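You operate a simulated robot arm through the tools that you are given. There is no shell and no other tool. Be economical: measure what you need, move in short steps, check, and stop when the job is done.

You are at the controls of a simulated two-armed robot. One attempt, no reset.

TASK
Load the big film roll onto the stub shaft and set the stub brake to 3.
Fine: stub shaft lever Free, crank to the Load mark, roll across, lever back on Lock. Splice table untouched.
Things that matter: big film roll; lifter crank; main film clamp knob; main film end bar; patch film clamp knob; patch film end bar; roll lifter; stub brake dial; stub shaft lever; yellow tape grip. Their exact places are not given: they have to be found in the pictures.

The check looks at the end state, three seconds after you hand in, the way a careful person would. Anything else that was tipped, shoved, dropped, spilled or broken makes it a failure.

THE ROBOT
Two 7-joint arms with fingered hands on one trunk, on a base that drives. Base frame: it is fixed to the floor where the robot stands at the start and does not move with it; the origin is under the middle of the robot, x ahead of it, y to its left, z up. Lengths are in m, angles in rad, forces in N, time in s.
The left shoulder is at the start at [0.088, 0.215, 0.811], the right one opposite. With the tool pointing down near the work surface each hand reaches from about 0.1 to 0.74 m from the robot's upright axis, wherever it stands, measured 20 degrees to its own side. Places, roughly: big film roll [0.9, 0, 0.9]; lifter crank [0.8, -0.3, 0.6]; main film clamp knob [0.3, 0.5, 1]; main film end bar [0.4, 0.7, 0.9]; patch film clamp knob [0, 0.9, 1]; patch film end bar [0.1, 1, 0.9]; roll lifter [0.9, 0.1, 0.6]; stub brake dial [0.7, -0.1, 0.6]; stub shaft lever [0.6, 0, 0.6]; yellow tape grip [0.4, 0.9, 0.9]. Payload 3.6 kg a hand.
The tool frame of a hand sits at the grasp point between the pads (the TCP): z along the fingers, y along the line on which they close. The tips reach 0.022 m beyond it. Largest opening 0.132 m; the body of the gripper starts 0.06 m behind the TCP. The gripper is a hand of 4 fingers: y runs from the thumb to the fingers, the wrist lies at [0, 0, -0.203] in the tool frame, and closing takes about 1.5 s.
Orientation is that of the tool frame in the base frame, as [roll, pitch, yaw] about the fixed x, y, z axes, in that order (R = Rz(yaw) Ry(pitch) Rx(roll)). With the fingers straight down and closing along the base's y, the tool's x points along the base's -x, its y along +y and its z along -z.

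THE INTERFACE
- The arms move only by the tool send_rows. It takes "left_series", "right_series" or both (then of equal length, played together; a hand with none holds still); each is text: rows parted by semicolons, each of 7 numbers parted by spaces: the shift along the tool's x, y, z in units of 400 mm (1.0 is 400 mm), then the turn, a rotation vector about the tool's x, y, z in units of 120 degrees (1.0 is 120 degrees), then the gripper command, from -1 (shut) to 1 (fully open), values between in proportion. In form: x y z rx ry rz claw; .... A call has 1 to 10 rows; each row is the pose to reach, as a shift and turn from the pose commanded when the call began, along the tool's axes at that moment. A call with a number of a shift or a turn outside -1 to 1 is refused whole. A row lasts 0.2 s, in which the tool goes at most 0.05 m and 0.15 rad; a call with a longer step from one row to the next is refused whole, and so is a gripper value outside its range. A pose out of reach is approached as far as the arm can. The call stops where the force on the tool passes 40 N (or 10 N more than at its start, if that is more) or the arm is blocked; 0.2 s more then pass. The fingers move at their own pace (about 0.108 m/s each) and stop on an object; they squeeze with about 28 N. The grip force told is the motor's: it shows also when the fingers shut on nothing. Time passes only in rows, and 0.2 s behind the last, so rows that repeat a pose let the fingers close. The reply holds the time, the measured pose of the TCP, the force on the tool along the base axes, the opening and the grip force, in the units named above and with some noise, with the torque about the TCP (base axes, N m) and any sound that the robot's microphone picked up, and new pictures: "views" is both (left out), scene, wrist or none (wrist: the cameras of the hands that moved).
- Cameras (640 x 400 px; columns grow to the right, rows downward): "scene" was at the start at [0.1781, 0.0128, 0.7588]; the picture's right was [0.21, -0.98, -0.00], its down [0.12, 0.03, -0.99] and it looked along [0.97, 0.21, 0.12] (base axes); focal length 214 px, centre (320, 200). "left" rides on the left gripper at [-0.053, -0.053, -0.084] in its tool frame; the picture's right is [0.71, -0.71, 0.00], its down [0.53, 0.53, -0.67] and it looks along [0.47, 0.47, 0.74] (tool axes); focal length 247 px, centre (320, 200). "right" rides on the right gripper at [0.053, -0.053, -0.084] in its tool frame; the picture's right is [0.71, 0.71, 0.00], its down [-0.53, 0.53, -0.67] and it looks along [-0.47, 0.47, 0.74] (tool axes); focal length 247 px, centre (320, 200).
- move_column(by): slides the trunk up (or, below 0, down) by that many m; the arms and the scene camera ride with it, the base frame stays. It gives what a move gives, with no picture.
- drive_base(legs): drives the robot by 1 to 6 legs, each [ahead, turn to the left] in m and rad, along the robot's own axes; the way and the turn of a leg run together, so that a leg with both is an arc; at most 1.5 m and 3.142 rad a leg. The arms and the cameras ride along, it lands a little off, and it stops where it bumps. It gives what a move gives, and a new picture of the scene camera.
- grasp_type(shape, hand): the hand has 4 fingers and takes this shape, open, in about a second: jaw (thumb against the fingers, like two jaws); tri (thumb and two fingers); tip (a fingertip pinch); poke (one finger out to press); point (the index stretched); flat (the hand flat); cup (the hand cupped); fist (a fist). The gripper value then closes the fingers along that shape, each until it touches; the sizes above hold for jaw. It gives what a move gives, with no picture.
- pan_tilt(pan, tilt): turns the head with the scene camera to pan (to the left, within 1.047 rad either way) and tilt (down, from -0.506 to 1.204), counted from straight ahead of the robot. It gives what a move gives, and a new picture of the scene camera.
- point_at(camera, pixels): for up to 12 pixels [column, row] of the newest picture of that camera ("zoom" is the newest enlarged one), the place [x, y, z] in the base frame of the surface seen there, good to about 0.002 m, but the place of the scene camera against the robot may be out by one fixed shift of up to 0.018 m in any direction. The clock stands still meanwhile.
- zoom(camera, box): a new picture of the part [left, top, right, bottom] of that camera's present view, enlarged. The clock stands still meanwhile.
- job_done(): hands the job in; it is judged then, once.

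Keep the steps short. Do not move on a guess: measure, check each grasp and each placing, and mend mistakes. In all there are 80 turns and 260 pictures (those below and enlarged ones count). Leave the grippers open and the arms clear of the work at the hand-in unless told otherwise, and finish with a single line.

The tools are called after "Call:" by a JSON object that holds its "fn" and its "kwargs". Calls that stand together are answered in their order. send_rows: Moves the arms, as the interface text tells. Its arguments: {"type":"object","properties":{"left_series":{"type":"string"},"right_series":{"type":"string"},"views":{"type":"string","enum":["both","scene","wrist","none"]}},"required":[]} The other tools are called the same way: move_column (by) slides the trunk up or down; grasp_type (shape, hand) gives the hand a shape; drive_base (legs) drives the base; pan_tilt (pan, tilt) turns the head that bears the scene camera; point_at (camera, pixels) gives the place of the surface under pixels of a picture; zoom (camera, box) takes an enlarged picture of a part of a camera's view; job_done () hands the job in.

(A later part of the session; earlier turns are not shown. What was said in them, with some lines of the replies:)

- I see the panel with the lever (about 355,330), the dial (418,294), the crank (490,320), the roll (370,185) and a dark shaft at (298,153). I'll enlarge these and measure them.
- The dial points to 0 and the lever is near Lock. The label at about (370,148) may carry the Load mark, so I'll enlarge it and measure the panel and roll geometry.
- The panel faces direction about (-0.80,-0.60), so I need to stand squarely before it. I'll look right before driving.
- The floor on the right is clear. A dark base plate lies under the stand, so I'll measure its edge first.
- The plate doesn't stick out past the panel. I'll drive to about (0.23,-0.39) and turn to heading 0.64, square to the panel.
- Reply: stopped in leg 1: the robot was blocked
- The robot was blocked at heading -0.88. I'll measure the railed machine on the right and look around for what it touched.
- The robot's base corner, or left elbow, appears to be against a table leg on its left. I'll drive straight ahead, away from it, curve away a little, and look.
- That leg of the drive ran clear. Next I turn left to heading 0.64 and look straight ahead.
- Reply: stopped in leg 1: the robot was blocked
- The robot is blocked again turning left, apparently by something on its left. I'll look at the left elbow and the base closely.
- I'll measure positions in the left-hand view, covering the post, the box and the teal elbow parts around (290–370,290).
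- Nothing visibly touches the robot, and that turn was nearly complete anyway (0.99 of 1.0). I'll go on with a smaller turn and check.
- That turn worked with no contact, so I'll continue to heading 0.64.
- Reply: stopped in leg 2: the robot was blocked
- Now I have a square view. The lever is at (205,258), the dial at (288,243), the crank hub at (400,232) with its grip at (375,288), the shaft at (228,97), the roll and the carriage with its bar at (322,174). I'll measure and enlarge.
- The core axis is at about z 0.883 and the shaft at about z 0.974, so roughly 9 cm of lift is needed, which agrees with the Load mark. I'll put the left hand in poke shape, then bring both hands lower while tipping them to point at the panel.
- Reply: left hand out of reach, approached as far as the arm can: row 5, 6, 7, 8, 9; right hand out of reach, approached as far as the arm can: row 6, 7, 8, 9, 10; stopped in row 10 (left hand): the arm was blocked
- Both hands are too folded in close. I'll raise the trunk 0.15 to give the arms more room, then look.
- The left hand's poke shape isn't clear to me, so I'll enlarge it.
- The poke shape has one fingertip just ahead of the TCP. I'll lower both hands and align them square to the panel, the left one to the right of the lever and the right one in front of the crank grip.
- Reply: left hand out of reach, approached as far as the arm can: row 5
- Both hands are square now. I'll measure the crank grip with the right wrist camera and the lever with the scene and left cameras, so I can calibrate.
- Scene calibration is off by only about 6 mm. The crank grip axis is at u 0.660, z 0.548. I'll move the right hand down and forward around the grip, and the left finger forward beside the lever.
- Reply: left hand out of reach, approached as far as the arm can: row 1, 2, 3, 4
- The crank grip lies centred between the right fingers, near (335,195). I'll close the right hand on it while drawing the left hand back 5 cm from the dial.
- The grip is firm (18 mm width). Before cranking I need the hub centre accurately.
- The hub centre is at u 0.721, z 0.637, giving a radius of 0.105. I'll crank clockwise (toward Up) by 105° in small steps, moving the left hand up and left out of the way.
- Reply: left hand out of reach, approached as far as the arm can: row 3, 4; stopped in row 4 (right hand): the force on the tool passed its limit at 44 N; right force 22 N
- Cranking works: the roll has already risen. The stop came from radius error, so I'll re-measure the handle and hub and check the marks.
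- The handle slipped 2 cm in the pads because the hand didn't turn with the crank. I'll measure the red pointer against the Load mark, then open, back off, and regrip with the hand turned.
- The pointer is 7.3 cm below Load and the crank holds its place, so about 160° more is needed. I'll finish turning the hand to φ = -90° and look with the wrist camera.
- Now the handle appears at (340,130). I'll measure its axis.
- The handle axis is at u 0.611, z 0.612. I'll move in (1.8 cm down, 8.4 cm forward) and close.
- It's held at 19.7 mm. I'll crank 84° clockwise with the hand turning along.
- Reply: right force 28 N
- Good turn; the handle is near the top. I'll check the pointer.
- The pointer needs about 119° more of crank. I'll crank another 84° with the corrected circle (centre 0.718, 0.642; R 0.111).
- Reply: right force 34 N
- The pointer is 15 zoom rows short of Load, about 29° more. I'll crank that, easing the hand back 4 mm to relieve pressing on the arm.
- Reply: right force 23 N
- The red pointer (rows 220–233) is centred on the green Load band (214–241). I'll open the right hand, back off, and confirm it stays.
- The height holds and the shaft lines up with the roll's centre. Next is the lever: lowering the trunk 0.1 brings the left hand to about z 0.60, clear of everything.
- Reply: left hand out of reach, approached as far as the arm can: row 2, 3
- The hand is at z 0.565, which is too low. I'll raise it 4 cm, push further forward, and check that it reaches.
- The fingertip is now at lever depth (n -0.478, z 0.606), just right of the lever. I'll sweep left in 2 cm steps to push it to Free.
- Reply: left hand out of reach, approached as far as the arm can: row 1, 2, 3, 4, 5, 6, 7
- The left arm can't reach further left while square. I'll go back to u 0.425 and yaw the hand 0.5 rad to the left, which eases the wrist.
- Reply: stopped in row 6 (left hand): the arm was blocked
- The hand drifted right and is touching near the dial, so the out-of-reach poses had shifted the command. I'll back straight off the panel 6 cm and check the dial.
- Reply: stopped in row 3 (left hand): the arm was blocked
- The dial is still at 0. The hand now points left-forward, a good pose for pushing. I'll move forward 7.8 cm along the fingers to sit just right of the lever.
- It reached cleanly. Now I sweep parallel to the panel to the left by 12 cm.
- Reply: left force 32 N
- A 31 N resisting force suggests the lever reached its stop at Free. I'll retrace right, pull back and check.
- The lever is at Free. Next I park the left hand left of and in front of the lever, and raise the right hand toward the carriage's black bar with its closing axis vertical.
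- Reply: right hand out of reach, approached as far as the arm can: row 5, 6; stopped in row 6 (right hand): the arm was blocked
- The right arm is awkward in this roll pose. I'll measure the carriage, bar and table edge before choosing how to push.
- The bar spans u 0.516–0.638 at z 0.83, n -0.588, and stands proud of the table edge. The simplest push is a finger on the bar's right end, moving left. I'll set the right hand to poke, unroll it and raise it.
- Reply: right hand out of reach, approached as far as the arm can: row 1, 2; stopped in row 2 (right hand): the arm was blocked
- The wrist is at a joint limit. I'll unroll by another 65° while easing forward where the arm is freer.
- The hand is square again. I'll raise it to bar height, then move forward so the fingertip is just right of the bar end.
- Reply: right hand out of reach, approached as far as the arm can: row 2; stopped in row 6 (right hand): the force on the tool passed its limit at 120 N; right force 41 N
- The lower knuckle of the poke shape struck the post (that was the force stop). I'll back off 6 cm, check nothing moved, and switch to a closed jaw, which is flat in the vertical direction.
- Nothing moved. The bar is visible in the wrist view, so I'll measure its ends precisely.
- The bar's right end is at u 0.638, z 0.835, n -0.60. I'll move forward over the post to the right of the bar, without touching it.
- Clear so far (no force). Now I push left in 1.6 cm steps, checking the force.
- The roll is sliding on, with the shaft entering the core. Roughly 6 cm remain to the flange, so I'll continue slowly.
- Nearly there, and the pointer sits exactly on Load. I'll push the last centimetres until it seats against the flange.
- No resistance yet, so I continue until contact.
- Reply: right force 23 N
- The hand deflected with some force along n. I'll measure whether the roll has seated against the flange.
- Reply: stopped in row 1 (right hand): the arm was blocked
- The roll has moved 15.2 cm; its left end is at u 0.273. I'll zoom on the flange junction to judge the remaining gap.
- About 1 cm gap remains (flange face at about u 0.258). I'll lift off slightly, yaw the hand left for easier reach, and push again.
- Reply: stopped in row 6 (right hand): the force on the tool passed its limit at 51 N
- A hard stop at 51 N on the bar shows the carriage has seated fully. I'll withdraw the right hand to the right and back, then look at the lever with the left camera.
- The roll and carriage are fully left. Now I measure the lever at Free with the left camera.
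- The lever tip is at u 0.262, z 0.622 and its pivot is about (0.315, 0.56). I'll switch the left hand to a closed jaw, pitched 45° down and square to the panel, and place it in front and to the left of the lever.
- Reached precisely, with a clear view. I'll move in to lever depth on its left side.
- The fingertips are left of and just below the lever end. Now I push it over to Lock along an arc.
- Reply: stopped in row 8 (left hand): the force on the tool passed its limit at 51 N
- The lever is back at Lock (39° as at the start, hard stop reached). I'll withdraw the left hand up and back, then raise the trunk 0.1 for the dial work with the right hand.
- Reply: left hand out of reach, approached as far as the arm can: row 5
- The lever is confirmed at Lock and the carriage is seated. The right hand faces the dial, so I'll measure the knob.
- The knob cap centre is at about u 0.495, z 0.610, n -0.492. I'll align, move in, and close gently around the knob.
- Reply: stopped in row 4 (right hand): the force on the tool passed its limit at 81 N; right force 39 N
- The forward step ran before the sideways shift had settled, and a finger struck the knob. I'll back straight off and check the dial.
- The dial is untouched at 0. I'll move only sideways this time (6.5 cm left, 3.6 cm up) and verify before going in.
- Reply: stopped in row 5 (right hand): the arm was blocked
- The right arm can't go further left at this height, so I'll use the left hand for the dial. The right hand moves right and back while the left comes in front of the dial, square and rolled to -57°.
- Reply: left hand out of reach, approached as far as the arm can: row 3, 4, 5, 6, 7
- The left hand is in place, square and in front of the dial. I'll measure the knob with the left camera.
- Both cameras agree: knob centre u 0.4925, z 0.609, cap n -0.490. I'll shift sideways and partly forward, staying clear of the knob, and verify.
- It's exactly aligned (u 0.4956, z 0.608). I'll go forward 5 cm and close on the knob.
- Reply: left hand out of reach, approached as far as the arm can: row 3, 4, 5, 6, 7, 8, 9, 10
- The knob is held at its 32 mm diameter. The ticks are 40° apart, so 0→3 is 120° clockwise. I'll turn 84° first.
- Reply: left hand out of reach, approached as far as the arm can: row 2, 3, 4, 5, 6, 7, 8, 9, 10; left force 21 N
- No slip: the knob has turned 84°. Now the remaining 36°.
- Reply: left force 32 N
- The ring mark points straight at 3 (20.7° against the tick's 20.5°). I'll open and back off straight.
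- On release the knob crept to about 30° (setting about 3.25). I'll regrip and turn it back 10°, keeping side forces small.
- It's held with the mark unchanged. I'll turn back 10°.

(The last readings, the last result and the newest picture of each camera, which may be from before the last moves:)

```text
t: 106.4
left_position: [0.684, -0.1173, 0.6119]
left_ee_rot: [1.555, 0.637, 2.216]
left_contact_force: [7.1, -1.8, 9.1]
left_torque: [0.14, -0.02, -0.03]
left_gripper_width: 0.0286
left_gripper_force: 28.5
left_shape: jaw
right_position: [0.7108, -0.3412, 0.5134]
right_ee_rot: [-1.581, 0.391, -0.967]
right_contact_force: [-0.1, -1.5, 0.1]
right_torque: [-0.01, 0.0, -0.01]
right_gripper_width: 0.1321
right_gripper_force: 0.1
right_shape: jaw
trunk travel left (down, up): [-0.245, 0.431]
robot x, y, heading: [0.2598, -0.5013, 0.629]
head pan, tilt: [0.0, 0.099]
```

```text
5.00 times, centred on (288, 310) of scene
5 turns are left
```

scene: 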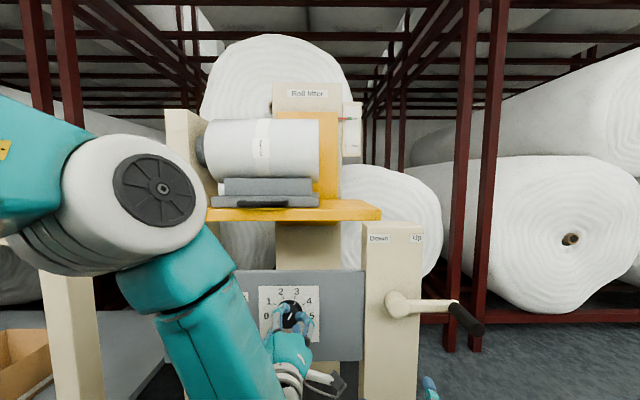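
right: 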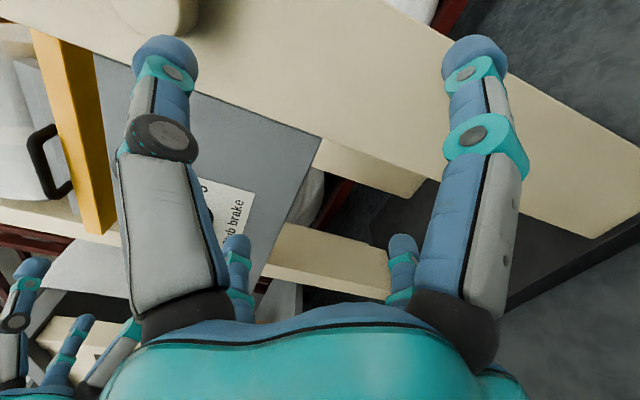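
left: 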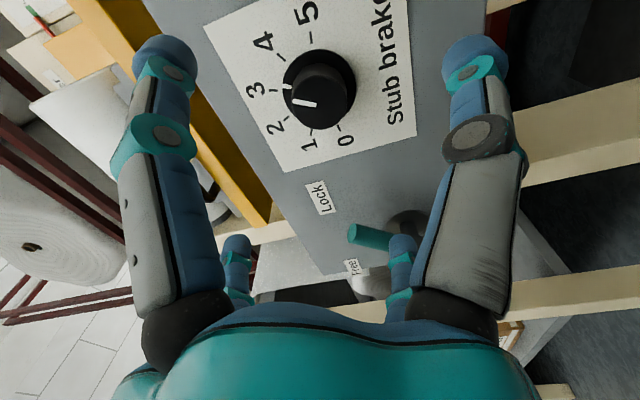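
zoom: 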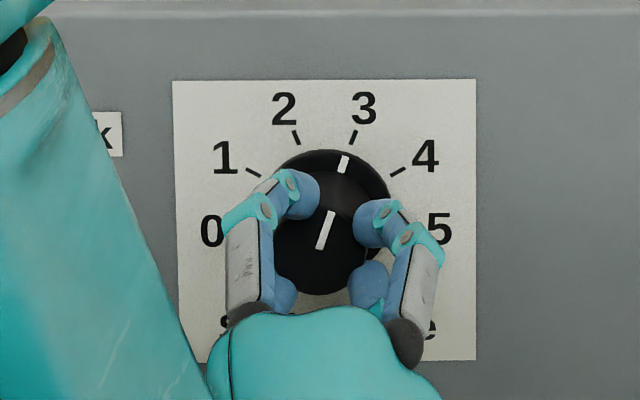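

The mark is on the 3 tick (18.8° vs 18.7°). I'll release gently and back off, with 5 turns left.

Call:
{"fn": "send_rows", "kwargs": {"left_series": "0 0 0 0 0 0 -0.55;0 0 0 0 0 0 -0.4;0 0 0 0 0 0 0;0 0 0 0 0 0 1;0 0 0 0 0 0 1;0 0 0 0 0 0 1;0 0 -0.1 0 0 0 1;0 0 -0.2 0 0 0 1;0 0 -0.25 0 0 0 1", "views": "scene"}}

Call:
{"fn": "zoom", "kwargs": {"camera": "scene", "box": [240, 270, 336, 350]}}

```text
t: 108.4
left_position: [0.6043, -0.1558, 0.6113]
left_ee_rot: [1.547, 0.632, 2.253]
left_contact_force: [0.0, 0.0, -0.4]
left_torque: [0.01, 0.01, 0.02]
left_gripper_width: 0.1316
left_gripper_force: 0.0
left_shape: jaw
right_position: [0.7102, -0.3399, 0.5141]
right_ee_rot: [-1.582, 0.39, -0.968]
right_contact_force: [0.2, -0.5, 1.1]
right_torque: [-0.01, 0.01, -0.02]
right_gripper_width: 0.132
right_gripper_force: 0.0
right_shape: jaw
trunk travel left (down, up): [-0.245, 0.431]
robot x, y, heading: [0.2567, -0.4989, 0.633]
head pan, tilt: [0.0, 0.099]
```

scene: 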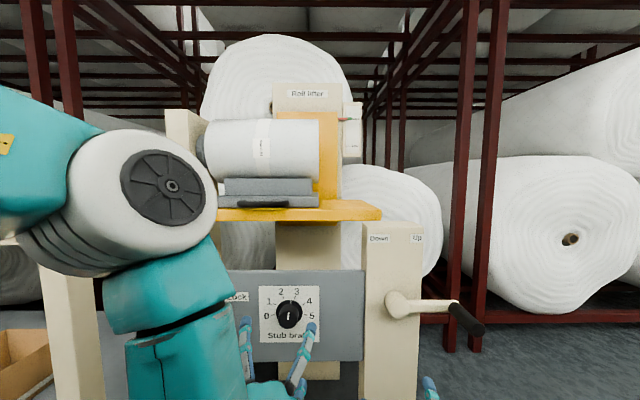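

```text
5.00 times, centred on (288, 310) of scene
4 turns are left
```

zoom: 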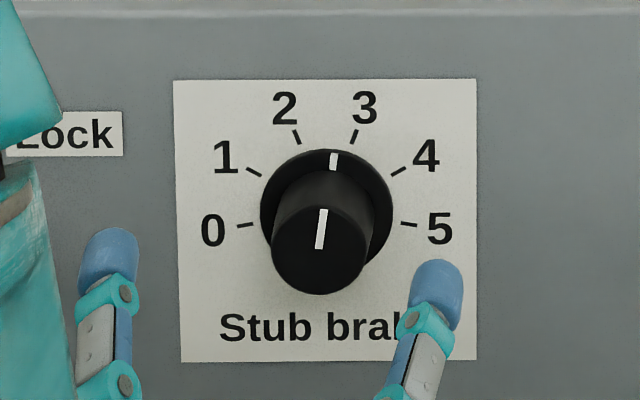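

The release again carried the knob on about 10° (now 8.7°, a little under 3). Allowing for that carry, I'll regrip and turn just 4° clockwise.

Call:
{"fn": "send_rows", "kwargs": {"left_series": "-0.003 -0.0085 0.08 0 0 0 1;-0.003 -0.0085 0.16 0 0 0 1;-0.003 -0.0085 0.23 0 0 0 1;-0.003 -0.0085 0.23 0 0 0 0;-0.003 -0.0085 0.23 0 0 0 -1;-0.003 -0.0085 0.23 0 0 0 -1;-0.003 -0.0085 0.23 0 0 0 -1;-0.003 -0.0085 0.23 0 0 0 -1;-0.003 -0.0085 0.23 0 0 0.033 -1;-0.003 -0.0085 0.23 0 0 0.033 -1", "views": "none"}}

Call:
{"fn": "zoom", "kwargs": {"camera": "scene", "box": [240, 270, 336, 350]}}

```text
t: 110.6
left_position: [0.6809, -0.1249, 0.6062]
left_ee_rot: [1.562, 0.564, 2.222]
left_contact_force: [1.3, -0.2, -4.5]
left_torque: [-0.01, -0.06, -0.12]
left_gripper_width: 0.017
left_gripper_force: 28.4
left_shape: jaw
right_position: [0.7107, -0.3409, 0.5145]
right_ee_rot: [-1.582, 0.391, -0.968]
right_contact_force: [0.2, -0.6, -0.6]
right_torque: [0.01, -0.02, -0.01]
right_gripper_width: 0.1318
right_gripper_force: 0.0
right_shape: jaw
trunk travel left (down, up): [-0.245, 0.431]
robot x, y, heading: [0.2535, -0.4971, 0.628]
head pan, tilt: [0.0, 0.099]
```

```text
5.00 times, centred on (288, 310) of scene
3 turns are left
```

zoom: 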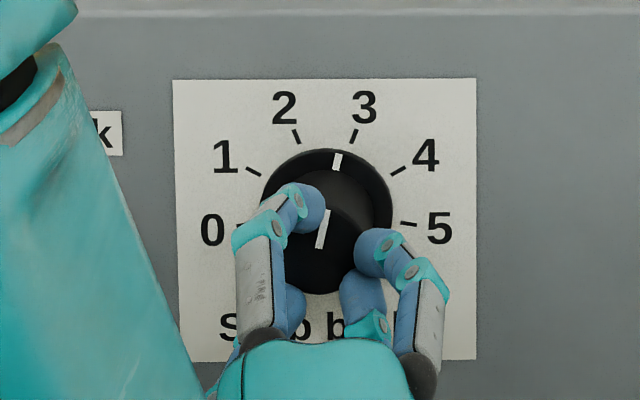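

The mark is at 13°. I'll add 2°, release, withdraw the hand well clear and check.

Call:
{"fn": "send_rows", "kwargs": {"left_series": "0 0 0 0 0 0.017 -1;0 0 0 0 0 0.017 -1;0 0 0 0 0 0.017 0;0 0 0 0 0 0.017 1;0 0 0 0 0 0.017 1;0 0 0 0 0 0.017 1;0 0 -0.1 0 0 0.017 1;0 0 -0.2 0 0 0.017 1;0 0 -0.27 0 0 0.017 1", "views": "scene"}}

Call:
{"fn": "zoom", "kwargs": {"camera": "scene", "box": [240, 270, 336, 350]}}

```text
t: 112.8
left_position: [0.5917, -0.1482, 0.611]
left_ee_rot: [1.541, 0.519, 2.293]
left_contact_force: [0.3, -0.1, -0.3]
left_torque: [-0.03, 0.03, 0.0]
left_gripper_width: 0.1318
left_gripper_force: 0.0
left_shape: jaw
right_position: [0.7101, -0.3402, 0.5151]
right_ee_rot: [-1.581, 0.391, -0.969]
right_contact_force: [-0.2, 0.3, -1.2]
right_torque: [-0.02, 0.0, 0.03]
right_gripper_width: 0.1318
right_gripper_force: 0.1
right_shape: jaw
trunk travel left (down, up): [-0.245, 0.431]
robot x, y, heading: [0.2549, -0.5018, 0.629]
head pan, tilt: [0.0, 0.099]
stopped in row 9 (left hand): the arm was blocked; the commanded pose is now the measured one
```

scene: 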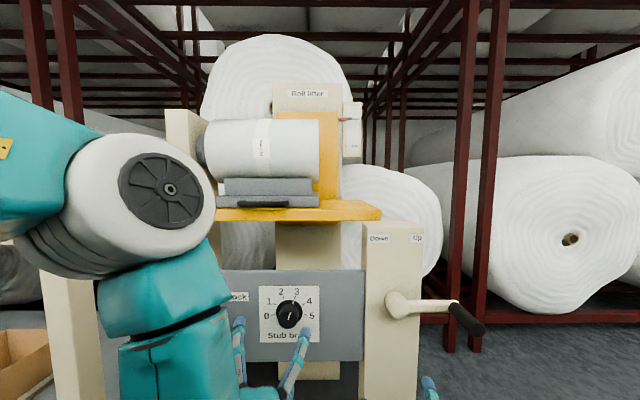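

```text
5.00 times, centred on (288, 310) of scene
2 turns are left
```

zoom: 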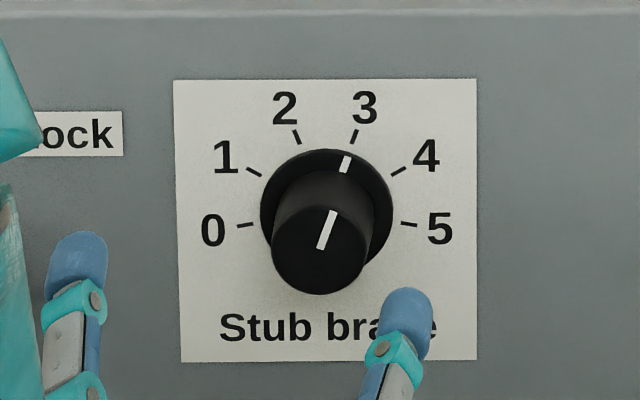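

The dial mark now sits on the 3 tick. The roll is on the shaft, the pointer is at Load and the lever is at Lock. Both hands are open and clear of the work, so I'm handing in.

Call:
{"fn": "job_done", "kwargs": {}}

```text
The job is handed in.
```

The big film roll is on the stub shaft with the lifter at the Load mark, the stub shaft lever is back on Lock, and the stub brake is set to 3; the robot was stopped by contact a few times on the way (drive, post, knob), one of which may have touched a table leg, but nothing looked moved.
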